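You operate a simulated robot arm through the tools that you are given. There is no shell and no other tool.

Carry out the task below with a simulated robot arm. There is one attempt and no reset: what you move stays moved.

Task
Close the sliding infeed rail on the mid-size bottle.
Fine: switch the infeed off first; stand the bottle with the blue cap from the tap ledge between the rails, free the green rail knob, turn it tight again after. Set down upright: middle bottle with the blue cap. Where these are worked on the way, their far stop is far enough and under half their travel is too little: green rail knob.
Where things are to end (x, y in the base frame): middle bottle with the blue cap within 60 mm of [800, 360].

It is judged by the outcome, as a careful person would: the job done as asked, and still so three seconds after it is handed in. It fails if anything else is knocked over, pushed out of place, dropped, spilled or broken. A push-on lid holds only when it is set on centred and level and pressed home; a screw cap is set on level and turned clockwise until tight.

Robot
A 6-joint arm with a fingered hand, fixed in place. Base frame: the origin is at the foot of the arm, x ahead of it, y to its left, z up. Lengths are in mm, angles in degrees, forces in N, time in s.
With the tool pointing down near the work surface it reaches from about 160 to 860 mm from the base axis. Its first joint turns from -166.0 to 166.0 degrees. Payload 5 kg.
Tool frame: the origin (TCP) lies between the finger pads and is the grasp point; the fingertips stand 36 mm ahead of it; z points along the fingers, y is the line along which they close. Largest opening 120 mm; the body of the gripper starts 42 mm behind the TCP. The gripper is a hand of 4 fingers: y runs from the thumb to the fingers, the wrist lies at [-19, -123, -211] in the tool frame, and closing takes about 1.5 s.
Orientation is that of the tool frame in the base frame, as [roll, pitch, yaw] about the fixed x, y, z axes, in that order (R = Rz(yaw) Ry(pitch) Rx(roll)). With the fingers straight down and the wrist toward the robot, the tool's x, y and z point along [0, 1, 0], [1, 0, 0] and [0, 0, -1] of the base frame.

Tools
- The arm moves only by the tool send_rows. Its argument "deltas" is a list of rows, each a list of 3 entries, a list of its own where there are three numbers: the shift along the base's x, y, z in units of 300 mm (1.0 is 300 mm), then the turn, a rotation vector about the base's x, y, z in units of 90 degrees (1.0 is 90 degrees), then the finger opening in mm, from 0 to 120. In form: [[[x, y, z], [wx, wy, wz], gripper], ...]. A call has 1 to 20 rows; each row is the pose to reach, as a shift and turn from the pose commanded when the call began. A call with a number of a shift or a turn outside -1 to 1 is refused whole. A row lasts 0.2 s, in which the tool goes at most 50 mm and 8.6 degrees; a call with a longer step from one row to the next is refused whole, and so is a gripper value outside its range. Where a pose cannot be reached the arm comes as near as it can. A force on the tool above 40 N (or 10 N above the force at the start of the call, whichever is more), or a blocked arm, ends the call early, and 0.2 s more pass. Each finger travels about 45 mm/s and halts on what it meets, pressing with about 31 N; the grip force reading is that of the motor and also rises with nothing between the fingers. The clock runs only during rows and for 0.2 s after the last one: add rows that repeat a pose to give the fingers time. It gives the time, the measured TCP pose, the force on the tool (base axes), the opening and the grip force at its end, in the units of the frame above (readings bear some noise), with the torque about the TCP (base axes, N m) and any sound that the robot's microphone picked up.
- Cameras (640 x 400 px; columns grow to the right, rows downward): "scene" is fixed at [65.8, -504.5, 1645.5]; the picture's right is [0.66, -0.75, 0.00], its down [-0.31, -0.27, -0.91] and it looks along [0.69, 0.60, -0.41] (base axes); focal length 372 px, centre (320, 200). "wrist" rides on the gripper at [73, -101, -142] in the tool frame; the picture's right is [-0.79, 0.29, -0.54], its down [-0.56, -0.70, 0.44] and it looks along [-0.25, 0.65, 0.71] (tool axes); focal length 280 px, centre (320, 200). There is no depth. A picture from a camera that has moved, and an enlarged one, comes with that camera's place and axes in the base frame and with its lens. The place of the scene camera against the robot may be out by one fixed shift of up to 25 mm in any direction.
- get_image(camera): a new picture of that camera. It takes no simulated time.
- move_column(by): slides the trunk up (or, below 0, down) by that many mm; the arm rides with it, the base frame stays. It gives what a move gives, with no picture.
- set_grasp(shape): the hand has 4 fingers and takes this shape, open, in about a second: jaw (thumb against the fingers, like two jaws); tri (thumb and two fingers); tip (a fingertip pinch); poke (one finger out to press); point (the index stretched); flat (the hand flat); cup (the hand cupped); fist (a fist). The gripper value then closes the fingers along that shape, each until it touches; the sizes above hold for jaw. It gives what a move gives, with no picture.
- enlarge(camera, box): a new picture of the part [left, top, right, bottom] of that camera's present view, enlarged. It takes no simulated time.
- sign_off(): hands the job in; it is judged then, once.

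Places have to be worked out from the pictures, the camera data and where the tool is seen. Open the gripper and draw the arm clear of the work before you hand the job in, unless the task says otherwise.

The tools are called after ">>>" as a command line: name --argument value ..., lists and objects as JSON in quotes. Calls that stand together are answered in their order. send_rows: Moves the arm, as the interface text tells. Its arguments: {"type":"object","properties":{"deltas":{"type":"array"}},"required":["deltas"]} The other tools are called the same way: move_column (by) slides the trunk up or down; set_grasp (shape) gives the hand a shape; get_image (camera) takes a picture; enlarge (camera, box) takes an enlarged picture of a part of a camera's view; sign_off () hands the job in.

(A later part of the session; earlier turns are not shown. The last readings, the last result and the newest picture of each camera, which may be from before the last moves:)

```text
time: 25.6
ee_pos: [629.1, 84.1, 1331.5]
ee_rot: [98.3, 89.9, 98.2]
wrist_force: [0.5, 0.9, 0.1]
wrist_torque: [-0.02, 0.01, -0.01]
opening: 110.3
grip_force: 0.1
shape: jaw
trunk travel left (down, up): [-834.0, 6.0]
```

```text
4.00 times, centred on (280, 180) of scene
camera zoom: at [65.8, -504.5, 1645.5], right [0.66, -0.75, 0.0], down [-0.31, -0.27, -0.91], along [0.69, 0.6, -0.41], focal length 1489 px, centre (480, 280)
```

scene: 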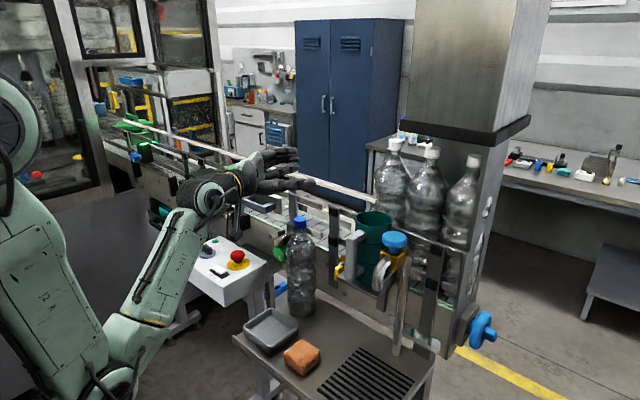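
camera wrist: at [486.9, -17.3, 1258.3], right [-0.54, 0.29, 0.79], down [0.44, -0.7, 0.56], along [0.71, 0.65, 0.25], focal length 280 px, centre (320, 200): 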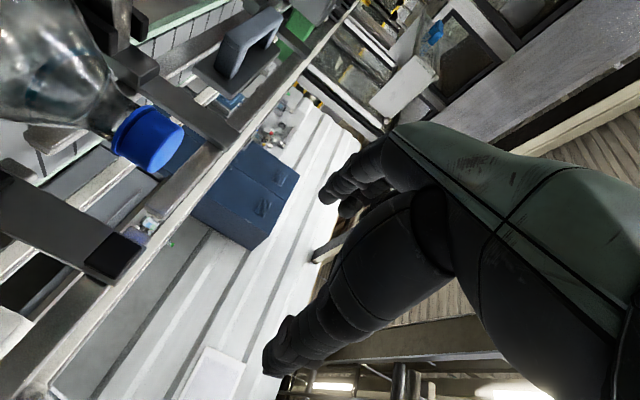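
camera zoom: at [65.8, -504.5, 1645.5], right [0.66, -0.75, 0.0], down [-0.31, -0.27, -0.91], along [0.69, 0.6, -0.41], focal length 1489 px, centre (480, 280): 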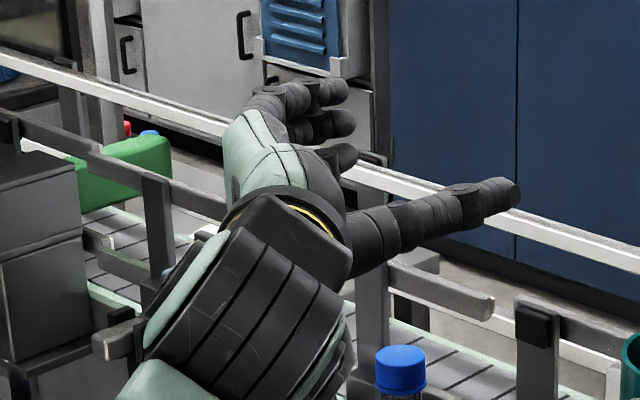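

Two wrist views agree on the cap at [637, 81.4, 1202.5]. I shift 6 mm in −y and descend around the bottle to TCP z ≈ 1092.

>>> send_rows --deltas '[[[0, -0.022, -0.1], [0, 0, 0], 110], [[0, -0.022, -0.22], [0, 0, 0], 110], [[0, -0.022, -0.34], [0, 0, 0], 110], [[0, -0.022, -0.46], [0, 0, 0], 110], [[0, -0.022, -0.57], [0, 0, 0], 110], [[0, -0.022, -0.68], [0, 0, 0], 110], [[0, -0.022, -0.75], [0, 0, 0], 110], [[0, -0.022, -0.798], [0, 0, 0], 110], [[0, -0.022, -0.798], [0, 0, 0], 110]]'

>>> get_image --camera "wrist"

>>> enlarge --camera "scene" --box '[220, 200, 380, 330]'

>>> get_image --camera "scene"

```text
time: 27.6
ee_pos: [631.0, 78.2, 1111.0]
ee_rot: [175.1, 89.1, 175.0]
wrist_force: [-0.3, 1.0, 0.1]
wrist_torque: [0.0, -0.02, -0.02]
opening: 110.5
grip_force: 0.0
shape: jaw
out of reach, approached as far as the arm can: row 7, 8, 9
trunk travel left (down, up): [-834.0, 6.0]
```

```text
taken
camera wrist: at [487.2, -22.0, 1040.8], right [-0.53, 0.29, 0.8], down [0.45, -0.7, 0.55], along [0.72, 0.65, 0.24], focal length 280 px, centre (320, 200)
```

wrist: 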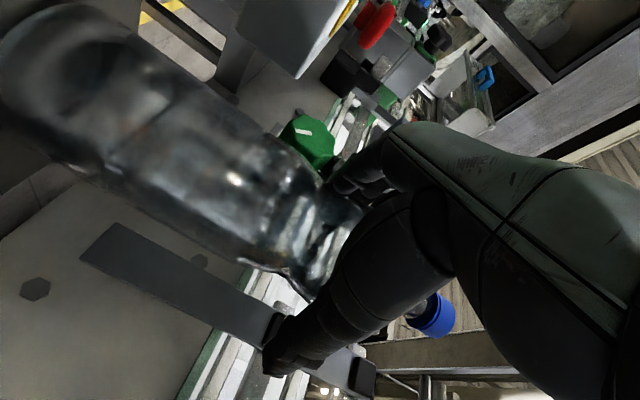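

```text
3.08 times, centred on (300, 265) of scene
camera zoom: at [65.8, -504.5, 1645.5], right [0.66, -0.75, 0.0], down [-0.31, -0.27, -0.91], along [0.69, 0.6, -0.41], focal length 1145 px, centre (382, 0)
```

zoom: 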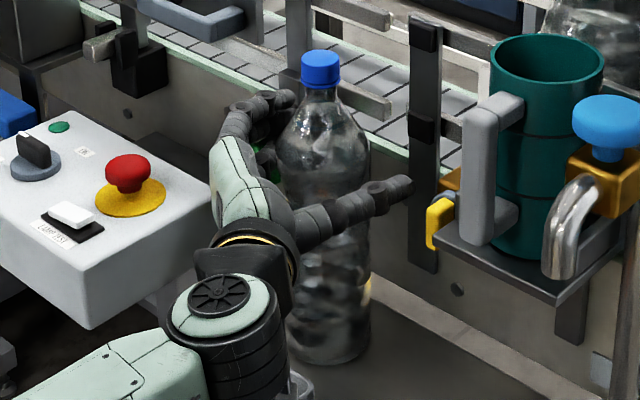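

```text
taken
```

scene: 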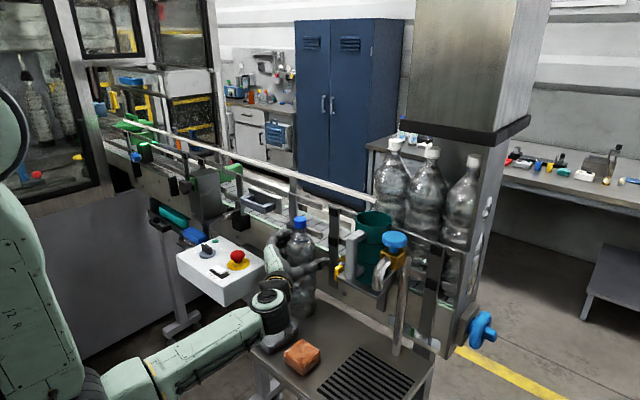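

The arm stops at z = 1111 with the trunk up. I lower the trunk 20 mm to bring the grip just under the bottle's bulge.

>>> move_column --by -20

>>> enlarge --camera "scene" --box '[220, 200, 380, 330]'

```text
time: 28.3
ee_pos: [631.3, 77.3, 1091.9]
ee_rot: [-179.6, 89.1, -179.6]
wrist_force: [0.3, 0.4, 0.8]
wrist_torque: [0.02, 0.01, -0.02]
opening: 110.2
grip_force: 0.2
shape: jaw
trunk travel left (down, up): [-814.0, 26.0]
```

```text
3.08 times, centred on (300, 265) of scene
camera zoom: at [65.8, -504.5, 1645.5], right [0.66, -0.75, 0.0], down [-0.31, -0.27, -0.91], along [0.69, 0.6, -0.41], focal length 1145 px, centre (382, 0)
```

zoom: 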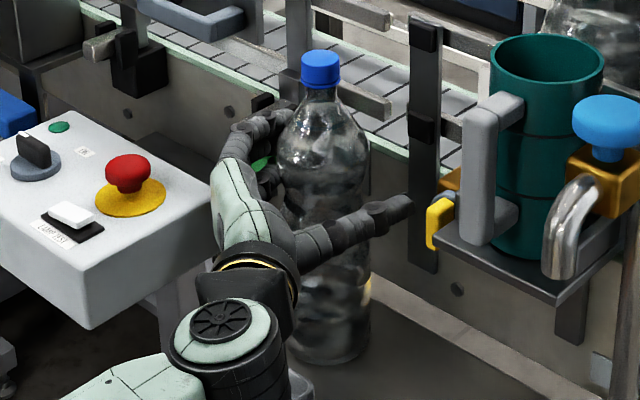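

The hand is aligned around the bottle. I close the fingers gradually.

>>> send_rows --deltas '[[[0, 0, 0], [0, 0, 0], 100], [[0, 0, 0], [0, 0, 0], 92], [[0, 0, 0], [0, 0, 0], 85], [[0, 0, 0], [0, 0, 0], 78], [[0, 0, 0], [0, 0, 0], 70], [[0, 0, 0], [0, 0, 0], 62], [[0, 0, 0], [0, 0, 0], 55], [[0, 0, 0], [0, 0, 0], 50], [[0, 0, 0], [0, 0, 0], 50]]'

>>> enlarge --camera "scene" --box '[220, 200, 380, 330]'

>>> get_image --camera "wrist"

```text
time: 30.3
ee_pos: [632.4, 77.2, 1090.5]
ee_rot: [177.8, 89.1, 177.7]
wrist_force: [2.5, 0.2, 0.7]
wrist_torque: [-0.1, -0.06, 0.04]
opening: 49.6
grip_force: 31.4
shape: jaw
trunk travel left (down, up): [-814.0, 26.0]
```

```text
3.08 times, centred on (300, 265) of scene
camera zoom: at [65.8, -504.5, 1645.5], right [0.66, -0.75, 0.0], down [-0.31, -0.27, -0.91], along [0.69, 0.6, -0.41], focal length 1145 px, centre (382, 0)
```

zoom: 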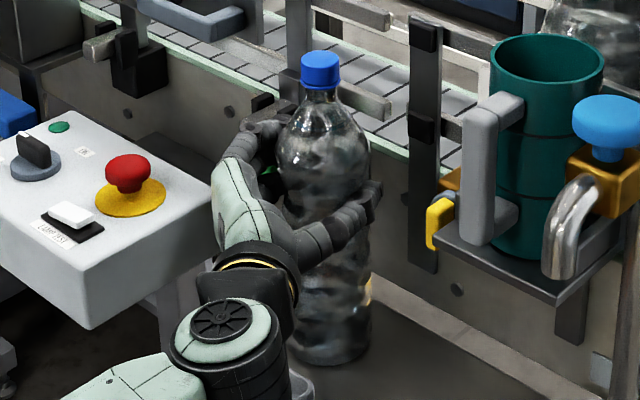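

```text
taken
camera wrist: at [487.5, -22.2, 1021.1], right [-0.53, 0.29, 0.8], down [0.45, -0.7, 0.55], along [0.72, 0.65, 0.24], focal length 280 px, centre (320, 200)
```

wrist: 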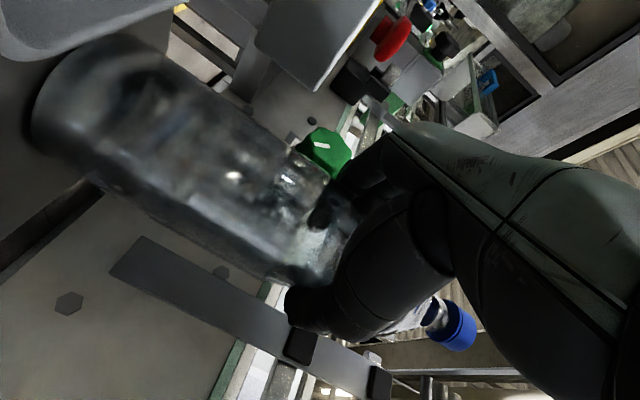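

The reading shows 31 N at 49.6 mm. I command a tighter value to confirm that the bottle itself is stopping the fingers.

>>> send_rows --deltas '[[[0, 0, 0], [0, 0, 0], 45], [[0, 0, 0], [0, 0, 0], 40], [[0, 0, 0], [0, 0, 0], 35], [[0, 0, 0], [0, 0, 0], 30], [[0, 0, 0], [0, 0, 0], 30]]'

>>> enlarge --camera "scene" --box '[240, 200, 340, 330]'

```text
time: 31.5
ee_pos: [631.2, 79.2, 1092.1]
ee_rot: [-177.8, 89.1, -177.9]
wrist_force: [3.0, -0.1, 1.0]
wrist_torque: [-0.07, -0.07, 0.02]
opening: 49.2
grip_force: 31.5
shape: jaw
trunk travel left (down, up): [-814.0, 26.0]
```

```text
3.08 times, centred on (290, 265) of scene
camera zoom: at [65.8, -504.5, 1645.5], right [0.66, -0.75, 0.0], down [-0.31, -0.27, -0.91], along [0.69, 0.6, -0.41], focal length 1145 px, centre (412, 0)
```

zoom: 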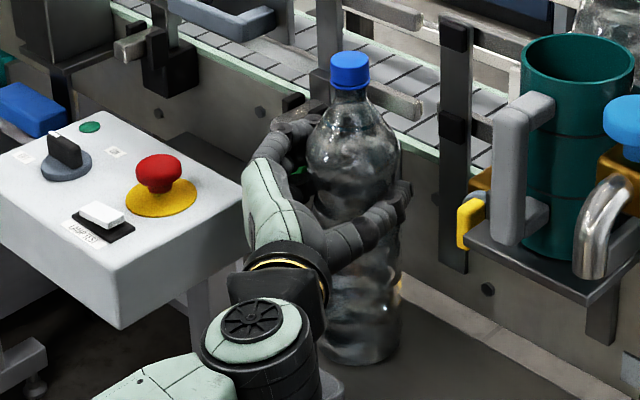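

The opening holds at 49 mm under load, so the bottle is gripped. I lift it straight up 60 mm and check.

>>> send_rows --deltas '[[[0, 0, 0.04], [0, 0, 0], 30], [[0, 0, 0.1], [0, 0, 0], 30], [[0, 0, 0.16], [0, 0, 0], 30], [[0, 0, 0.2], [0, 0, 0], 30], [[0, 0, 0.2], [0, 0, 0], 30]]'

>>> enlarge --camera "scene" --box '[240, 180, 400, 330]'

```text
time: 32.7
ee_pos: [632.8, 78.0, 1149.9]
ee_rot: [178.9, 89.1, 178.8]
wrist_force: [-0.2, 0.4, -9.8]
wrist_torque: [-0.06, 0.05, 0.0]
opening: 44.7
grip_force: 31.5
shape: jaw
trunk travel left (down, up): [-814.0, 26.0]
```

```text
2.67 times, centred on (320, 255) of scene
camera zoom: at [65.8, -504.5, 1645.5], right [0.66, -0.75, 0.0], down [-0.31, -0.27, -0.91], along [0.69, 0.6, -0.41], focal length 993 px, centre (320, 53)
```

zoom: 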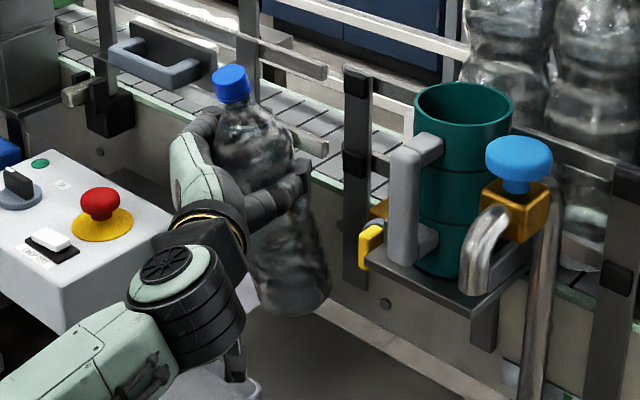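

The bottle is held (about 1 kg) but it swung: the base tilted away toward +x because the fingertips pinch ahead of its axis. I look closer before deciding.

>>> enlarge --camera "scene" --box '[270, 190, 340, 310]'

>>> get_image --camera "wrist"

```text
3.33 times, centred on (305, 250) of scene
camera zoom: at [65.8, -504.5, 1645.5], right [0.66, -0.75, 0.0], down [-0.31, -0.27, -0.91], along [0.69, 0.6, -0.41], focal length 1241 px, centre (370, 33)
```

zoom: 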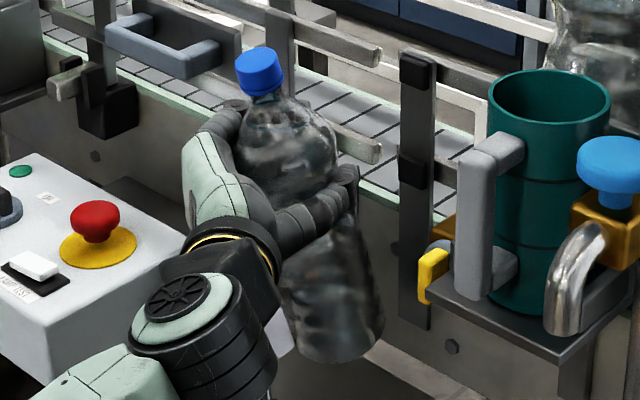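

```text
taken
camera wrist: at [489.2, -21.6, 1080.2], right [-0.53, 0.29, 0.8], down [0.45, -0.7, 0.55], along [0.72, 0.65, 0.24], focal length 280 px, centre (320, 200)
```

wrist: 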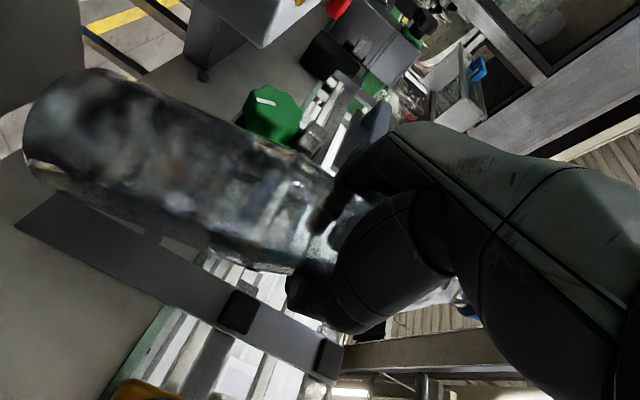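

The bottle hangs with about 15° tilt, base toward +x. I set it back on the ledge: lower to first rim contact, then move +x so it rights itself, and I will re-grip at the neck where it hangs plumb.

>>> send_rows --deltas '[[[0, 0, -0.06], [0, 0, 0], 30], [[0, 0, -0.12], [0, 0, 0], 30], [[0, 0, -0.16], [0, 0, 0], 30], [[0, 0, -0.165], [0, 0, 0], 30]]'

>>> enlarge --camera "scene" --box '[250, 200, 350, 330]'

```text
time: 33.7
ee_pos: [631.0, 78.9, 1104.4]
ee_rot: [176.7, 89.4, 176.7]
wrist_force: [-0.2, 2.5, 8.2]
wrist_torque: [0.41, 0.02, 0.04]
opening: 44.7
grip_force: 30.5
shape: jaw
trunk travel left (down, up): [-814.0, 26.0]
```

```text
3.08 times, centred on (300, 265) of scene
camera zoom: at [65.8, -504.5, 1645.5], right [0.66, -0.75, 0.0], down [-0.31, -0.27, -0.91], along [0.69, 0.6, -0.41], focal length 1145 px, centre (382, 0)
```

zoom: 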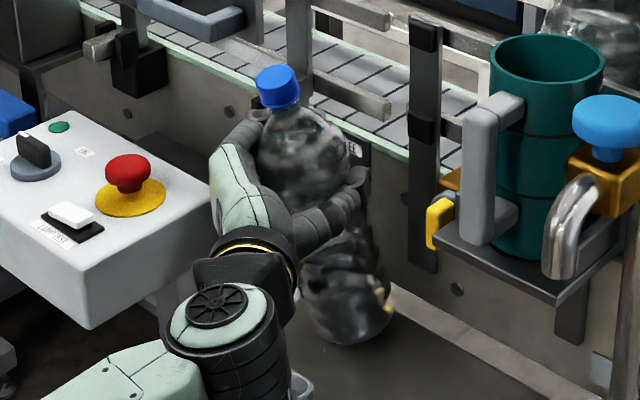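

The rim is on the ledge (force changed by about 18 N). I move the hand +x in small steps so the bottle rotates upright over its rim.

>>> send_rows --deltas '[[[0.03, 0, 0.005], [0, 0, 0], 30], [[0.06, 0, 0.005], [0, 0, 0], 30], [[0.09, 0, 0.0], [0, 0, 0], 30]]'

>>> enlarge --camera "scene" --box '[250, 200, 350, 330]'

```text
time: 34.5
ee_pos: [658.5, 79.3, 1102.1]
ee_rot: [173.9, 89.3, 173.8]
wrist_force: [-0.5, 1.4, 6.4]
wrist_torque: [0.37, 0.51, -0.06]
opening: 44.4
grip_force: 30.5
shape: jaw
trunk travel left (down, up): [-814.0, 26.0]
```

```text
3.08 times, centred on (300, 265) of scene
camera zoom: at [65.8, -504.5, 1645.5], right [0.66, -0.75, 0.0], down [-0.31, -0.27, -0.91], along [0.69, 0.6, -0.41], focal length 1145 px, centre (382, 0)
```

zoom: 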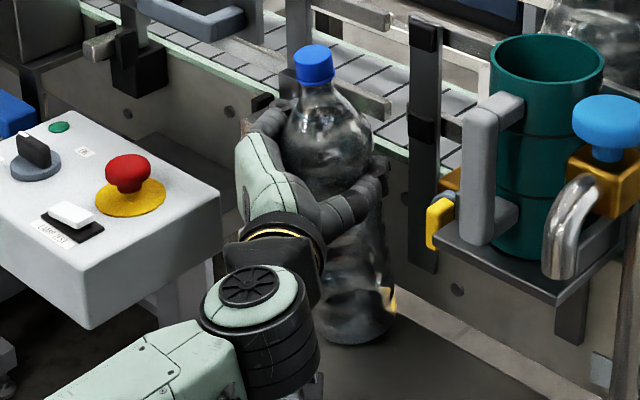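

The bottle is now about 7° from upright. I continue +x another 18 mm, lowering slightly.

>>> send_rows --deltas '[[[0.03, 0, -0.006], [0, 0, 0], 30], [[0.06, 0, -0.012], [0, 0, 0], 30]]'

>>> enlarge --camera "scene" --box '[250, 200, 350, 330]'

```text
time: 35.1
ee_pos: [676.1, 78.1, 1099.7]
ee_rot: [-178.4, 89.0, -178.5]
wrist_force: [0.6, -0.1, 5.8]
wrist_torque: [0.34, 0.53, -0.11]
opening: 44.0
grip_force: 30.7
shape: jaw
trunk travel left (down, up): [-814.0, 26.0]
```

```text
3.08 times, centred on (300, 265) of scene
camera zoom: at [65.8, -504.5, 1645.5], right [0.66, -0.75, 0.0], down [-0.31, -0.27, -0.91], along [0.69, 0.6, -0.41], focal length 1145 px, centre (382, 0)
```

zoom: 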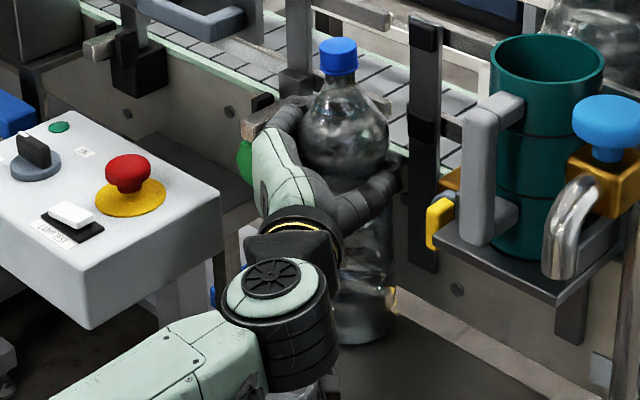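

About 4° remain; one more small step and then I release it slowly.

>>> send_rows --deltas '[[[0.03, 0, -0.01], [0, 0, 0], 30], [[0.03, 0, -0.015], [0, 0, 0], 30]]'

>>> enlarge --camera "scene" --box '[250, 200, 350, 330]'

```text
time: 35.7
ee_pos: [681.8, 78.0, 1097.3]
ee_rot: [-171.4, 89.4, -171.5]
wrist_force: [-15.5, 1.2, 12.2]
wrist_torque: [0.4, -0.23, 0.42]
opening: 43.9
grip_force: 31.3
shape: jaw
trunk travel left (down, up): [-814.0, 26.0]
```

```text
3.08 times, centred on (300, 265) of scene
camera zoom: at [65.8, -504.5, 1645.5], right [0.66, -0.75, 0.0], down [-0.31, -0.27, -0.91], along [0.69, 0.6, -0.41], focal length 1145 px, centre (382, 0)
```

zoom: 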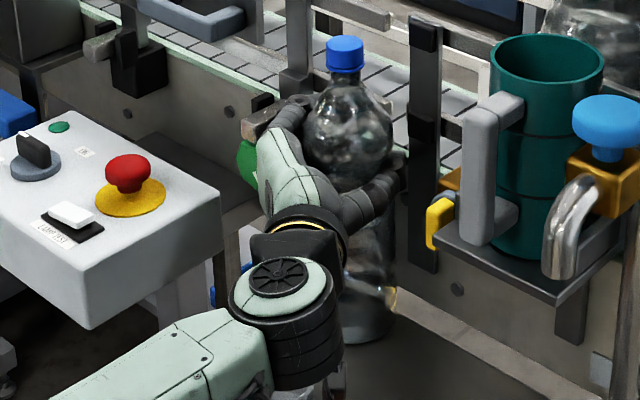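

A −15 N push in x means something ahead is touched, so I back off 4 mm and open slowly.

>>> send_rows --deltas '[[[-0.013, 0, 0], [0, 0, 0], 40], [[-0.013, 0, 0], [0, 0, 0], 50], [[-0.013, 0, 0], [0, 0, 0], 55], [[-0.013, 0, 0], [0, 0, 0], 60], [[-0.013, 0, 0], [0, 0, 0], 65], [[-0.013, 0, 0], [0, 0, 0], 70]]'

>>> enlarge --camera "scene" --box '[250, 200, 350, 330]'

>>> get_image --camera "wrist"

```text
time: 37.1
ee_pos: [681.3, 76.1, 1095.0]
ee_rot: [-179.3, 89.0, -179.5]
wrist_force: [-5.2, -1.0, -0.2]
wrist_torque: [0.02, -0.21, 0.2]
opening: 69.3
grip_force: 0.1
shape: jaw
trunk travel left (down, up): [-814.0, 26.0]
```

```text
3.08 times, centred on (300, 265) of scene
camera zoom: at [65.8, -504.5, 1645.5], right [0.66, -0.75, 0.0], down [-0.31, -0.27, -0.91], along [0.69, 0.6, -0.41], focal length 1145 px, centre (382, 0)
```

zoom: 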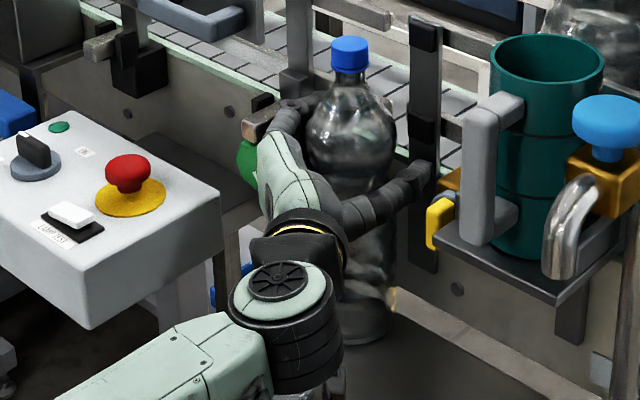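

```text
taken
camera wrist: at [536.5, -23.2, 1023.9], right [-0.53, 0.29, 0.8], down [0.45, -0.7, 0.55], along [0.72, 0.65, 0.24], focal length 280 px, centre (320, 200)
```

wrist: 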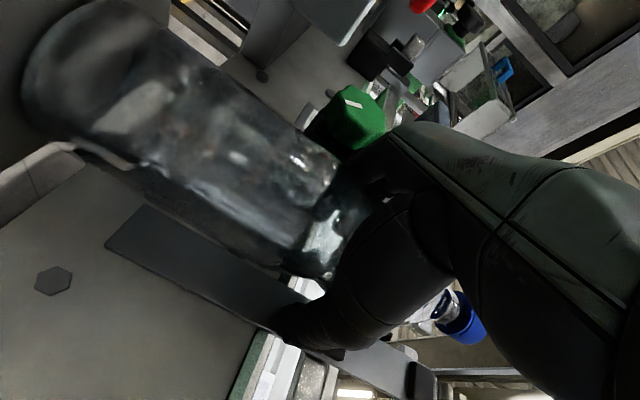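

The bottle stands upright again and is released. I open wider, ease back 6 mm, and raise the hand straight up clear of it.

>>> send_rows --deltas '[[[-0.01, 0, 0], [0, 0, 0], 75], [[-0.02, 0, 0], [0, 0, 0], 82], [[-0.02, 0, 0], [0, 0, 0], 90], [[-0.02, 0, 0], [0, 0, 0], 98], [[-0.02, 0, 0], [0, 0, 0], 104], [[-0.02, 0, 0], [0, 0, 0], 104]]'

>>> enlarge --camera "scene" --box '[250, 200, 350, 330]'

```text
time: 38.5
ee_pos: [674.6, 77.2, 1093.5]
ee_rot: [-178.4, 89.1, -178.5]
wrist_force: [0.1, 0.5, 0.7]
wrist_torque: [-0.02, 0.0, 0.01]
opening: 103.9
grip_force: 0.0
shape: jaw
trunk travel left (down, up): [-814.0, 26.0]
```

```text
3.08 times, centred on (300, 265) of scene
camera zoom: at [65.8, -504.5, 1645.5], right [0.66, -0.75, 0.0], down [-0.31, -0.27, -0.91], along [0.69, 0.6, -0.41], focal length 1145 px, centre (382, 0)
```

zoom: 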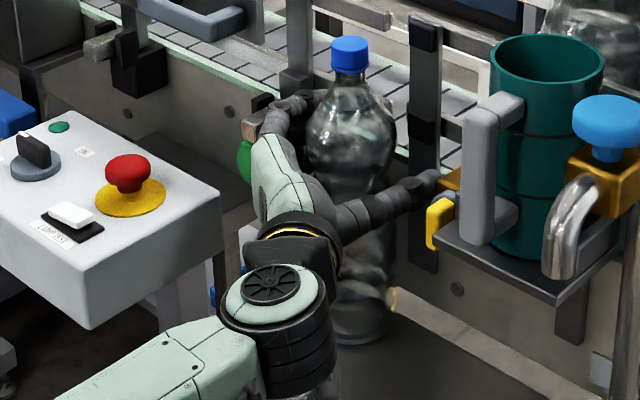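

Free of contact, with the bottle at about [674, 83]. I rise straight up above the cap.

>>> send_rows --deltas '[[[-0.015, 0, 0.02], [0, 0, 0], 108], [[-0.02, 0, 0.1], [0, 0, 0], 110], [[-0.02, 0, 0.22], [0, 0, 0], 110], [[-0.02, 0, 0.34], [0, 0, 0], 110], [[-0.02, 0, 0.46], [0, 0, 0], 110], [[-0.02, 0, 0.58], [0, 0, 0], 110], [[-0.02, 0, 0.58], [0, 0, 0], 110]]'

>>> get_image --camera "wrist"

>>> enlarge --camera "scene" --box '[240, 180, 400, 330]'

```text
time: 40.1
ee_pos: [668.5, 77.3, 1266.2]
ee_rot: [-179.4, 89.1, -179.5]
wrist_force: [0.1, 0.0, 0.0]
wrist_torque: [0.03, 0.0, 0.0]
opening: 110.2
grip_force: 0.1
shape: jaw
trunk travel left (down, up): [-814.0, 26.0]
```

```text
taken
camera wrist: at [524.0, -23.0, 1196.5], right [-0.53, 0.29, 0.8], down [0.45, -0.7, 0.55], along [0.72, 0.65, 0.24], focal length 280 px, centre (320, 200)
```

wrist: 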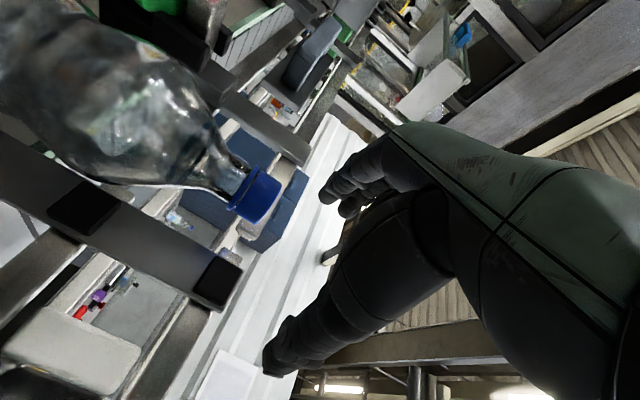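

```text
2.67 times, centred on (320, 255) of scene
camera zoom: at [65.8, -504.5, 1645.5], right [0.66, -0.75, 0.0], down [-0.31, -0.27, -0.91], along [0.69, 0.6, -0.41], focal length 993 px, centre (320, 53)
```

zoom: 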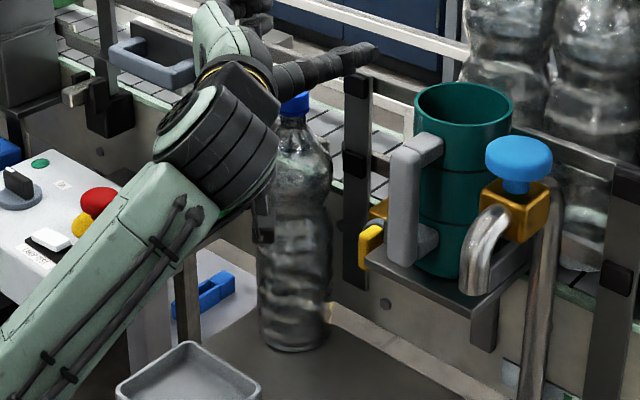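

The bottle stands upright with its cap at about [671, 81, 1203]. Before gripping the neck I check that the arm can reach the needed lift height (TCP ≈ 1515) with the trunk raised.

>>> move_column --by 26

>>> send_rows --deltas '[[[0, 0, 0.15], [0, 0, 0], 110], [[0, 0, 0.3], [0, 0, 0], 110], [[0, 0, 0.45], [0, 0, 0], 110], [[0, 0, 0.6], [0, 0, 0], 110], [[0, 0, 0.75], [0, 0, 0], 110], [[0, 0, 0.75], [0, 0, 0], 110]]'

```text
time: 40.8
ee_pos: [668.0, 77.6, 1291.3]
ee_rot: [177.9, 89.0, 177.9]
wrist_force: [1.0, -0.1, -0.1]
wrist_torque: [-0.01, 0.01, 0.01]
opening: 109.8
grip_force: 0.0
shape: jaw
trunk travel left (down, up): [-840.0, 0.0]
```

```text
time: 42.2
ee_pos: [667.7, 75.6, 1518.0]
ee_rot: [176.1, 89.1, 176.1]
wrist_force: [-0.4, 0.6, -0.3]
wrist_torque: [0.03, -0.01, 0.0]
opening: 109.5
grip_force: 0.0
shape: jaw
trunk travel left (down, up): [-840.0, 0.0]
```

1518 is reachable here; I test the same height over the drop-off.

>>> send_rows --deltas '[[[0.04, 0.14, 0], [0, 0, 0], 110], [[0.1, 0.28, 0], [0, 0, 0], 110], [[0.16, 0.42, 0], [0, 0, 0], 110], [[0.24, 0.56, 0], [0, 0, 0], 110], [[0.32, 0.7, 0], [0, 0, 0], 110], [[0.4, 0.82, 0], [0, 0, 0], 110], [[0.48, 0.91, 0], [0, 0, 0], 110], [[0.48, 0.91, 0], [0, 0, 0], 110]]'

>>> get_image --camera "scene"

```text
time: 44.0
ee_pos: [811.0, 349.1, 1518.3]
ee_rot: [-174.5, 89.3, -174.6]
wrist_force: [-0.5, -0.7, -0.1]
wrist_torque: [0.03, -0.04, 0.03]
opening: 109.9
grip_force: 0.1
shape: jaw
trunk travel left (down, up): [-840.0, 0.0]
```

```text
taken
```

scene: 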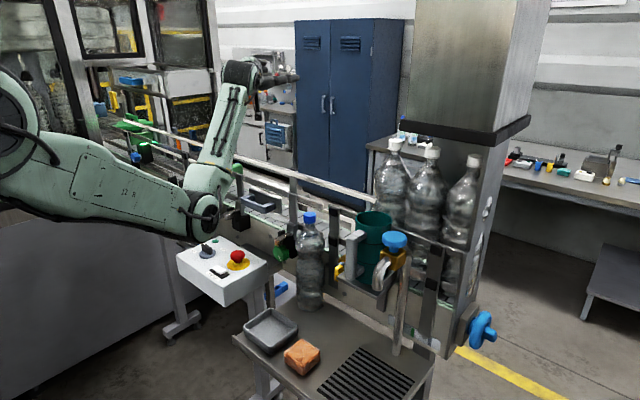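

Reach is confirmed. While the rails are unobstructed I zoom on them to fix belt height and rail positions.

>>> enlarge --camera "scene" --box '[215, 165, 345, 250]'

>>> enlarge --camera "scene" --box '[215, 165, 285, 225]'

>>> get_image --camera "wrist"

```text
4.71 times, centred on (280, 208) of scene
camera zoom: at [65.8, -504.5, 1645.5], right [0.66, -0.75, 0.0], down [-0.31, -0.27, -0.91], along [0.69, 0.6, -0.41], focal length 1752 px, centre (508, 165)
```

zoom: 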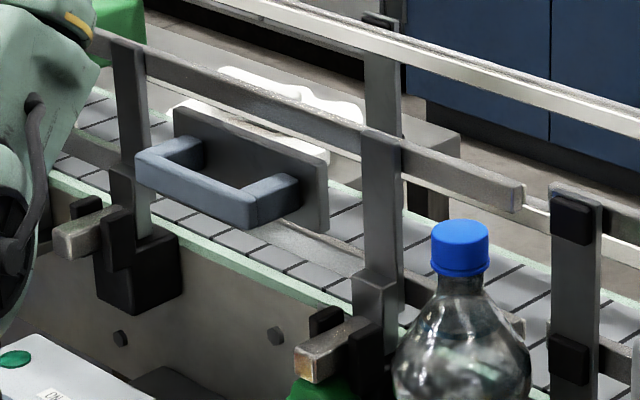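

```text
6.67 times, centred on (250, 195) of scene
camera zoom: at [65.8, -504.5, 1645.5], right [0.66, -0.75, 0.0], down [-0.31, -0.27, -0.91], along [0.69, 0.6, -0.41], focal length 2482 px, centre (787, 233)
```

zoom: 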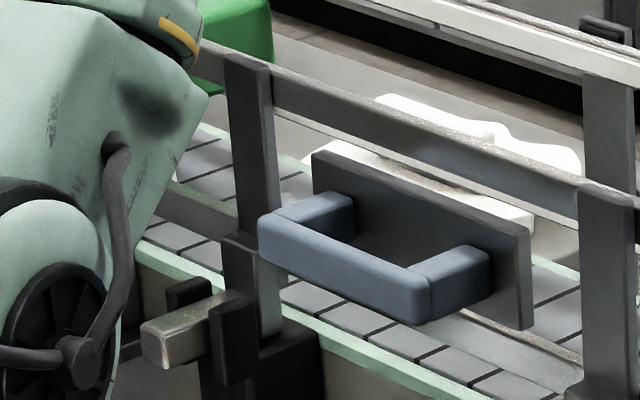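

```text
taken
camera wrist: at [666.9, 249.9, 1448.1], right [-0.53, 0.29, 0.8], down [0.45, -0.7, 0.55], along [0.72, 0.65, 0.24], focal length 280 px, centre (320, 200)
```

wrist: 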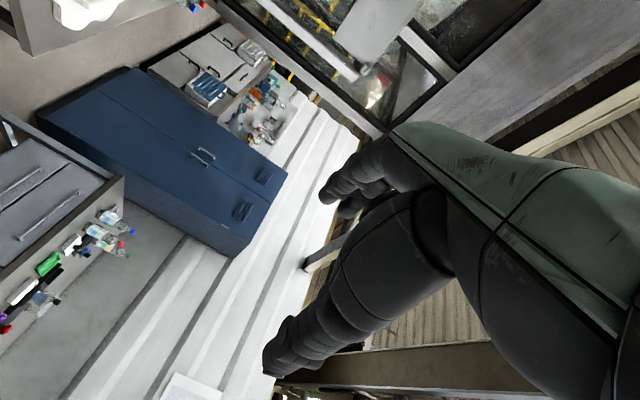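

Crossing needs the bottle base above about 1230, i.e. TCP ≈ 1512 with a neck grip at 1190, which is reachable. I return above the bottle with the fingers set to 60 mm.

>>> send_rows --deltas '[[[-0.08, -0.1, 0], [0, 0, 0], 100], [[-0.16, -0.22, 0], [0, 0, 0], 90], [[-0.24, -0.35, 0], [0, 0, 0], 80], [[-0.32, -0.49, 0], [0, 0, 0], 70], [[-0.38, -0.63, 0], [0, 0, 0], 60], [[-0.43, -0.77, -0.05], [0, 0, 0], 60], [[-0.466, -0.894, -0.15], [0, 0, 0], 60], [[-0.466, -0.894, -0.3], [0, 0, 0], 60], [[-0.466, -0.894, -0.45], [0, 0, 0], 60], [[-0.466, -0.894, -0.6], [0, 0, 0], 60], [[-0.466, -0.894, -0.75], [0, 0, 0], 60], [[-0.466, -0.894, -0.85], [0, 0, 0], 60], [[-0.466, -0.894, -0.85], [0, 0, 0], 60]]'

>>> get_image --camera "wrist"

>>> enlarge --camera "scene" --box '[240, 160, 400, 260]'

```text
time: 46.8
ee_pos: [671.8, 83.5, 1262.7]
ee_rot: [-177.9, 89.3, -178.0]
wrist_force: [0.0, 0.0, 0.1]
wrist_torque: [0.01, -0.02, -0.02]
opening: 60.3
grip_force: 0.1
shape: jaw
trunk travel left (down, up): [-840.0, 0.0]
```

```text
taken
camera wrist: at [527.3, -16.9, 1192.7], right [-0.53, 0.29, 0.8], down [0.45, -0.7, 0.55], along [0.72, 0.65, 0.24], focal length 280 px, centre (320, 200)
```

wrist: 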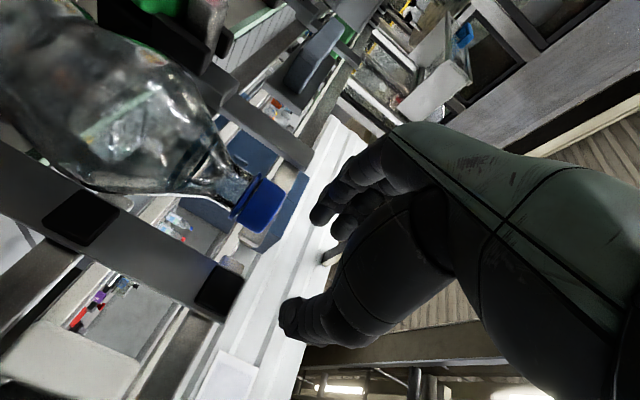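

```text
4.00 times, centred on (320, 210) of scene
camera zoom: at [65.8, -504.5, 1645.5], right [0.66, -0.75, 0.0], down [-0.31, -0.27, -0.91], along [0.69, 0.6, -0.41], focal length 1489 px, centre (320, 160)
```

zoom: 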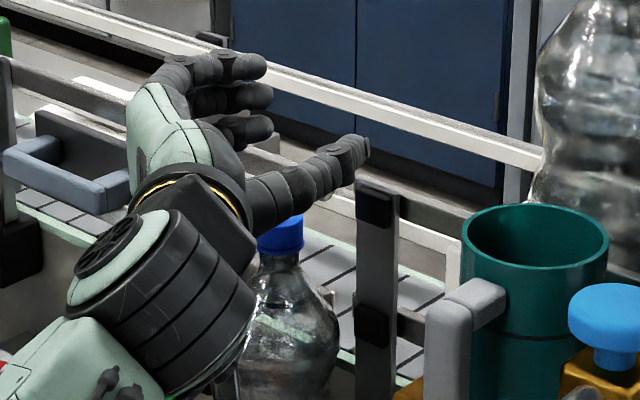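

The cap lies on the line to [671, 82]; the hand is at [671.8, 83.5]. I descend 72 mm so thumb and index bracket the neck just under the cap.

>>> send_rows --deltas '[[[0, -0.005, -0.08], [0, 0, 0], 60], [[0, -0.005, -0.16], [0, 0, 0], 60], [[0, -0.005, -0.22], [0, 0, 0], 60], [[0, -0.005, -0.242], [0, 0, 0], 60], [[0, -0.005, -0.242], [0, 0, 0], 60]]'

>>> get_image --camera "wrist"

>>> enlarge --camera "scene" --box '[260, 180, 360, 260]'

```text
time: 48.0
ee_pos: [671.3, 81.4, 1189.5]
ee_rot: [-178.0, 89.1, -178.1]
wrist_force: [-0.7, 0.4, 0.7]
wrist_torque: [-0.01, 0.02, -0.02]
opening: 60.4
grip_force: 0.1
shape: jaw
trunk travel left (down, up): [-840.0, 0.0]
```

```text
taken
camera wrist: at [527.7, -18.5, 1119.5], right [-0.53, 0.29, 0.8], down [0.45, -0.7, 0.55], along [0.72, 0.65, 0.24], focal length 280 px, centre (320, 200)
```

wrist: 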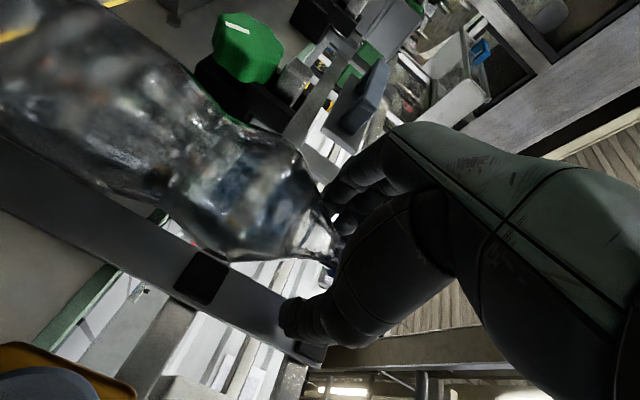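

```text
5.00 times, centred on (310, 220) of scene
camera zoom: at [65.8, -504.5, 1645.5], right [0.66, -0.75, 0.0], down [-0.31, -0.27, -0.91], along [0.69, 0.6, -0.41], focal length 1861 px, centre (370, 100)
```

zoom: 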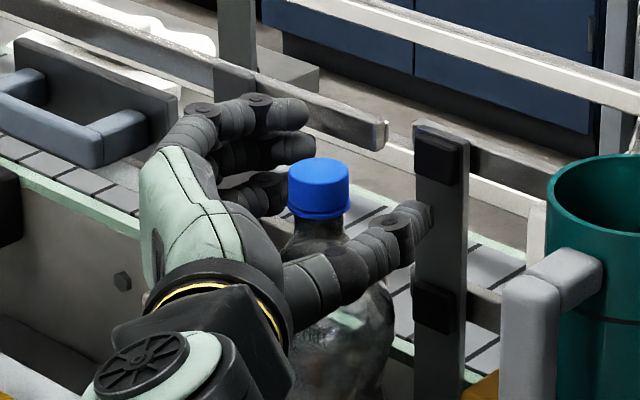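

Thumb and index bracket the neck just below the cap. I close gently in small steps.

>>> send_rows --deltas '[[[0, 0, 0], [0, 0, 0], 54], [[0, 0, 0], [0, 0, 0], 48], [[0, 0, 0], [0, 0, 0], 43], [[0, 0, 0], [0, 0, 0], 38], [[0, 0, 0], [0, 0, 0], 34], [[0, 0, 0], [0, 0, 0], 30], [[0, 0, 0], [0, 0, 0], 26], [[0, 0, 0], [0, 0, 0], 20], [[0, 0, 0], [0, 0, 0], 14], [[0, 0, 0], [0, 0, 0], 8], [[0, 0, 0], [0, 0, 0], 8]]'

>>> enlarge --camera "scene" --box '[240, 180, 370, 320]'

>>> get_image --camera "wrist"

```text
time: 50.4
ee_pos: [671.7, 81.3, 1190.6]
ee_rot: [-175.6, 89.1, -175.7]
wrist_force: [0.5, -1.5, -0.3]
wrist_torque: [-0.02, 0.01, 0.0]
opening: 8.5
grip_force: 0.1
shape: jaw
trunk travel left (down, up): [-840.0, 0.0]
```

```text
2.86 times, centred on (305, 250) of scene
camera zoom: at [65.8, -504.5, 1645.5], right [0.66, -0.75, 0.0], down [-0.31, -0.27, -0.91], along [0.69, 0.6, -0.41], focal length 1064 px, centre (363, 57)
```

zoom: 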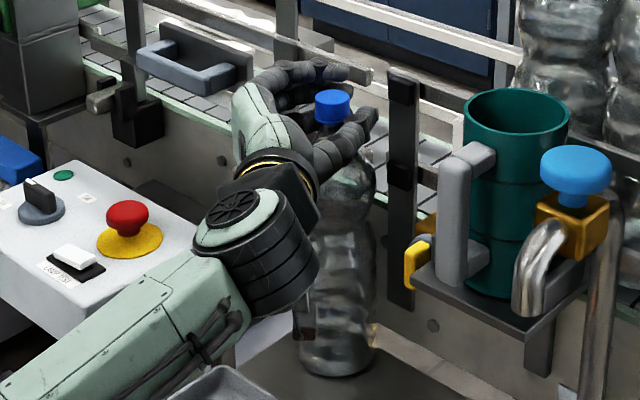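

```text
taken
camera wrist: at [527.8, -18.9, 1119.8], right [-0.53, 0.29, 0.8], down [0.45, -0.7, 0.55], along [0.72, 0.65, 0.24], focal length 280 px, centre (320, 200)
```

wrist: 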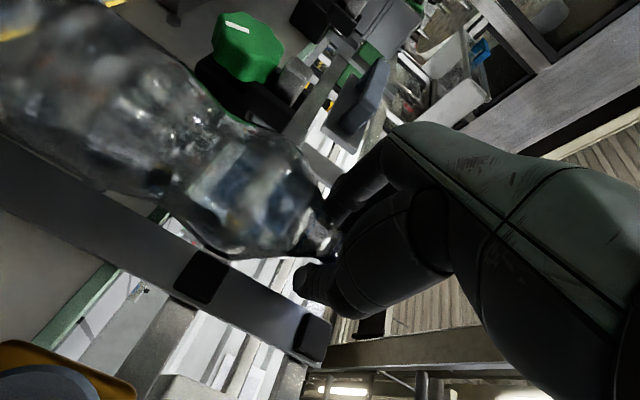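

The reading went to 8.5 mm with no grip force, so at TCP depth the curled fingers leave a cavity larger than the neck; the true pads are nearer the tips. I reopen, draw back about 24 mm so the neck sits between the fingertip pads, and close again.

>>> send_rows --deltas '[[[0, 0, 0], [0, 0, 0], 18], [[0, 0, 0], [0, 0, 0], 28], [[0, 0, 0], [0, 0, 0], 38], [[0, 0, 0], [0, 0, 0], 48], [[0, 0, 0], [0, 0, 0], 56], [[0, 0, 0], [0, 0, 0], 60], [[0, 0, 0], [0, 0, 0], 60], [[-0.02, 0, 0], [0, 0, 0], 60], [[-0.04, 0, 0], [0, 0, 0], 60], [[-0.06, 0, 0], [0, 0, 0], 60], [[-0.08, 0, 0], [0, 0, 0], 60], [[-0.08, 0, 0], [0, 0, 0], 60]]'

>>> enlarge --camera "scene" --box '[260, 180, 360, 260]'

>>> get_image --camera "wrist"

```text
time: 53.0
ee_pos: [648.9, 81.2, 1189.3]
ee_rot: [-179.5, 89.1, -179.6]
wrist_force: [-1.3, 0.0, 0.4]
wrist_torque: [-0.02, 0.01, 0.04]
opening: 59.5
grip_force: 0.0
shape: jaw
trunk travel left (down, up): [-840.0, 0.0]
```

```text
5.00 times, centred on (310, 220) of scene
camera zoom: at [65.8, -504.5, 1645.5], right [0.66, -0.75, 0.0], down [-0.31, -0.27, -0.91], along [0.69, 0.6, -0.41], focal length 1861 px, centre (370, 100)
```

zoom: 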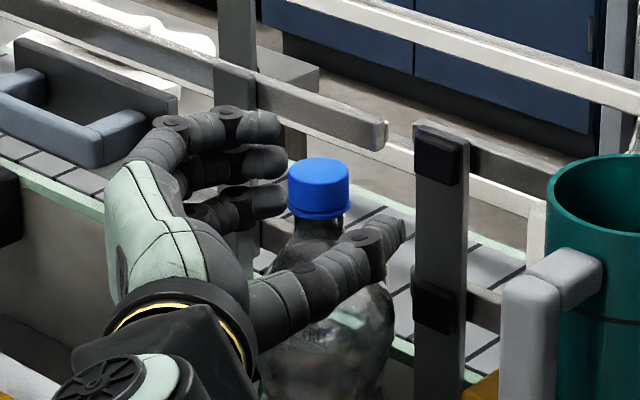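

```text
taken
camera wrist: at [504.7, -19.6, 1120.2], right [-0.53, 0.29, 0.8], down [0.45, -0.7, 0.55], along [0.72, 0.65, 0.24], focal length 280 px, centre (320, 200)
```

wrist: 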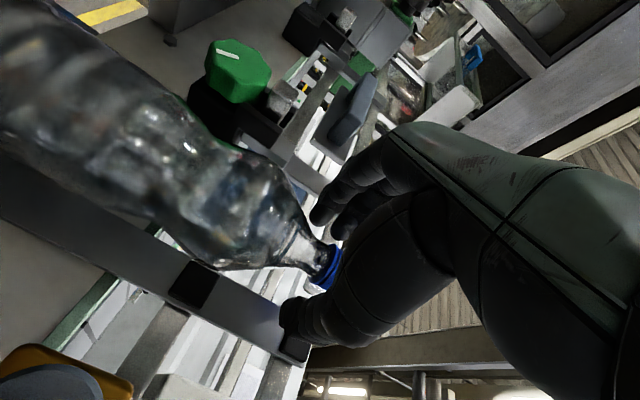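

The neck is now between the distal pads. I close gradually again.

>>> send_rows --deltas '[[[0, 0, 0], [0, 0, 0], 54], [[0, 0, 0], [0, 0, 0], 48], [[0, 0, 0], [0, 0, 0], 44], [[0, 0, 0], [0, 0, 0], 40], [[0, 0, 0], [0, 0, 0], 37], [[0, 0, 0], [0, 0, 0], 34], [[0, 0, 0], [0, 0, 0], 31], [[0, 0, 0], [0, 0, 0], 28], [[0, 0, 0], [0, 0, 0], 25], [[0, 0, 0], [0, 0, 0], 22]]'

>>> enlarge --camera "scene" --box '[260, 180, 360, 260]'

```text
time: 55.2
ee_pos: [647.8, 79.8, 1189.6]
ee_rot: [176.9, 89.2, 176.7]
wrist_force: [0.6, -0.7, 0.7]
wrist_torque: [-0.04, 0.02, -0.02]
opening: 25.2
grip_force: 30.7
shape: jaw
trunk travel left (down, up): [-840.0, 0.0]
```

```text
5.00 times, centred on (310, 220) of scene
camera zoom: at [65.8, -504.5, 1645.5], right [0.66, -0.75, 0.0], down [-0.31, -0.27, -0.91], along [0.69, 0.6, -0.41], focal length 1861 px, centre (370, 100)
```

zoom: 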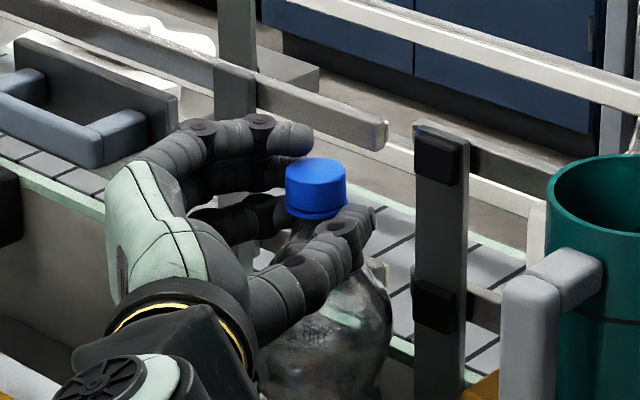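

Now 30.7 N at 25 mm: the neck is gripped and the bottle still stands upright. I lift slowly 30 mm and check how it hangs.

>>> send_rows --deltas '[[[0, 0, 0], [0, 0, 0], 12], [[0, 0, 0.02], [0, 0, 0], 12], [[0, 0, 0.04], [0, 0, 0], 12], [[0, 0, 0.06], [0, 0, 0], 12], [[0, 0, 0.08], [0, 0, 0], 12], [[0, 0, 0.1], [0, 0, 0], 12], [[0, 0, 0.1], [0, 0, 0], 12]]'

>>> enlarge --camera "scene" --box '[240, 170, 370, 320]'

>>> get_image --camera "wrist"

```text
time: 56.8
ee_pos: [651.1, 80.9, 1219.0]
ee_rot: [-179.0, 89.1, -179.2]
wrist_force: [-0.4, -0.8, -10.2]
wrist_torque: [-0.06, 0.26, 0.0]
opening: 25.3
grip_force: 31.3
shape: jaw
trunk travel left (down, up): [-840.0, 0.0]
```

```text
2.67 times, centred on (305, 245) of scene
camera zoom: at [65.8, -504.5, 1645.5], right [0.66, -0.75, 0.0], down [-0.31, -0.27, -0.91], along [0.69, 0.6, -0.41], focal length 993 px, centre (360, 80)
```

zoom: 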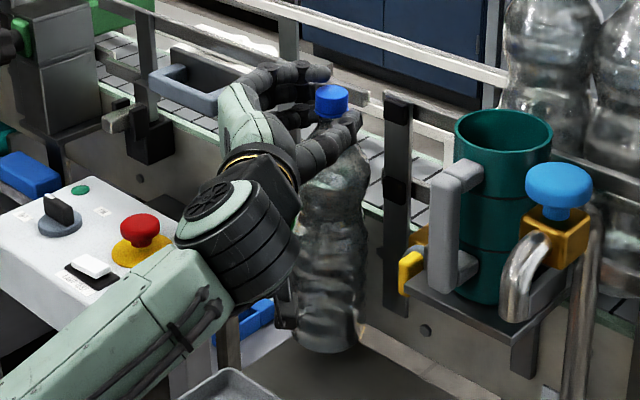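

```text
taken
camera wrist: at [505.9, -19.9, 1148.8], right [-0.53, 0.29, 0.8], down [0.45, -0.7, 0.55], along [0.72, 0.65, 0.24], focal length 280 px, centre (320, 200)
```

wrist: 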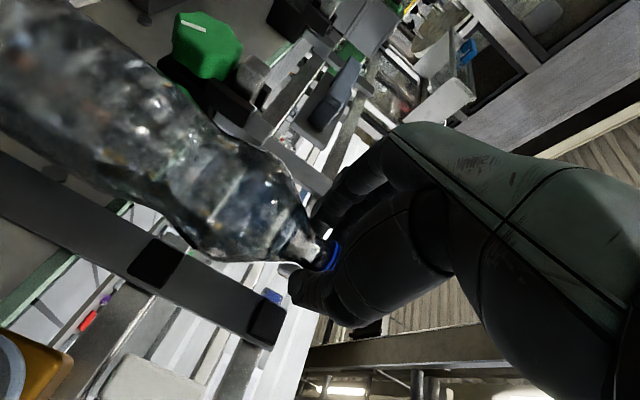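

It hangs plumb at about 10 N. I lift straight up to TCP z ≈ 1512 at a moderate pace.

>>> send_rows --deltas '[[[0, 0, 0.04], [0, 0, 0], 12], [[0, 0, 0.12], [0, 0, 0], 12], [[0, 0, 0.21], [0, 0, 0], 12], [[0, 0, 0.3], [0, 0, 0], 12], [[0, 0, 0.39], [0, 0, 0], 12], [[0, 0, 0.48], [0, 0, 0], 12], [[0, 0, 0.57], [0, 0, 0], 12], [[0, 0, 0.66], [0, 0, 0], 12], [[0, 0, 0.75], [0, 0, 0], 12], [[0, 0, 0.84], [0, 0, 0], 12], [[0, 0, 0.92], [0, 0, 0], 12], [[0, 0, 0.965], [0, 0, 0], 12], [[0, 0, 0.983], [0, 0, 0], 12], [[0, 0, 0.983], [0, 0, 0], 12]]'

>>> get_image --camera "scene"

```text
time: 59.8
ee_pos: [651.4, 81.1, 1513.0]
ee_rot: [-177.5, 89.1, -177.5]
wrist_force: [0.2, -0.3, -10.0]
wrist_torque: [-0.05, 0.24, -0.01]
opening: 25.4
grip_force: 31.0
shape: jaw
trunk travel left (down, up): [-840.0, 0.0]
```

```text
taken
```

scene: 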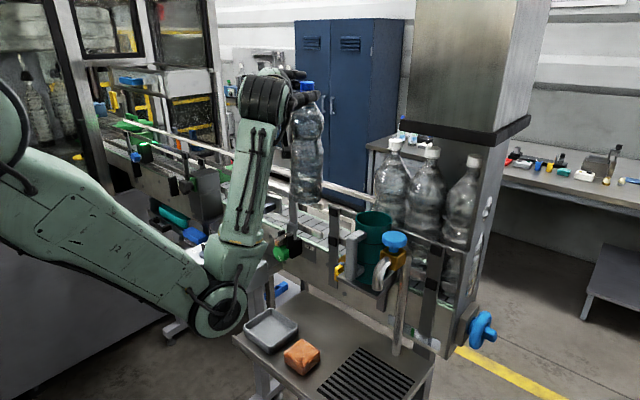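

The bottle base is at about z 1233, above the rail tops. I carry it over to above the conveyor, aiming the bottle axis at about [806, 352].

>>> send_rows --deltas '[[[0.01, 0.05, 0], [0, 0, 0], 12], [[0.03, 0.13, 0], [0, 0, 0], 12], [[0.06, 0.22, 0], [0, 0, 0], 12], [[0.1, 0.31, 0], [0, 0, 0], 12], [[0.15, 0.4, 0], [0, 0, 0], 12], [[0.2, 0.49, 0], [0, 0, 0], 12], [[0.25, 0.58, 0], [0, 0, 0], 12], [[0.3, 0.67, 0], [0, 0, 0], 12], [[0.35, 0.76, 0], [0, 0, 0], 12], [[0.4, 0.84, 0], [0, 0, 0], 12], [[0.43, 0.89, 0], [0, 0, 0], 12], [[0.443, 0.904, 0], [0, 0, 0], 12], [[0.443, 0.904, 0], [0, 0, 0], 12], [[0.443, 0.904, 0], [0, 0, 0], 12]]'

>>> get_image --camera "scene"

>>> enlarge --camera "scene" --box '[200, 100, 340, 250]'

>>> get_image --camera "wrist"

```text
time: 62.8
ee_pos: [787.0, 351.9, 1511.9]
ee_rot: [179.6, 89.0, 179.5]
wrist_force: [-0.4, 0.8, -10.1]
wrist_torque: [-0.08, 0.23, 0.03]
opening: 25.7
grip_force: 31.0
shape: jaw
trunk travel left (down, up): [-840.0, 0.0]
```

```text
taken
```

scene: 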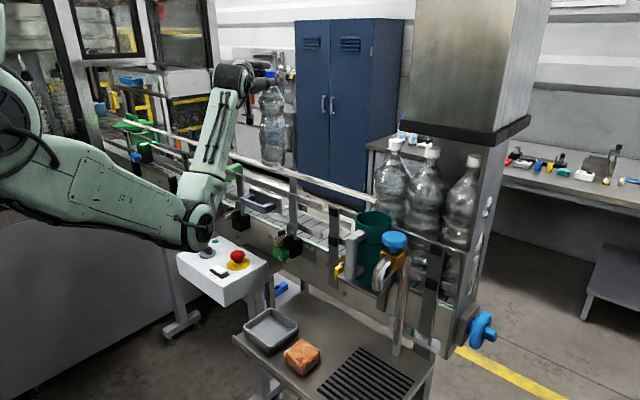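

```text
2.67 times, centred on (270, 175) of scene
camera zoom: at [65.8, -504.5, 1645.5], right [0.66, -0.75, 0.0], down [-0.31, -0.27, -0.91], along [0.69, 0.6, -0.41], focal length 993 px, centre (453, 267)
```

zoom: 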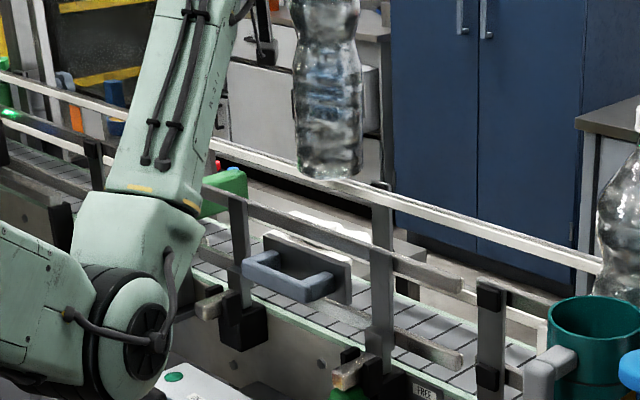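

```text
taken
camera wrist: at [642.2, 252.9, 1442.1], right [-0.53, 0.29, 0.8], down [0.45, -0.7, 0.55], along [0.72, 0.65, 0.24], focal length 280 px, centre (320, 200)
```

wrist: 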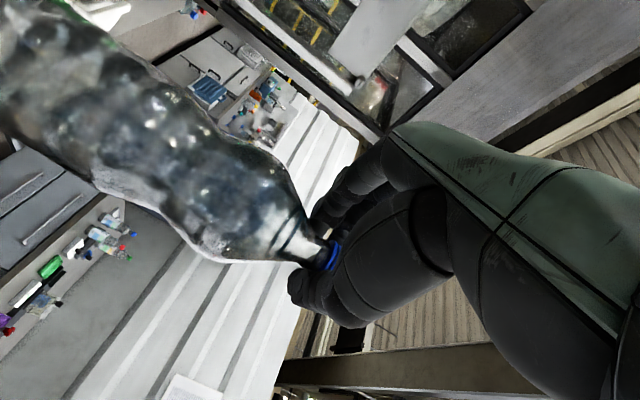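

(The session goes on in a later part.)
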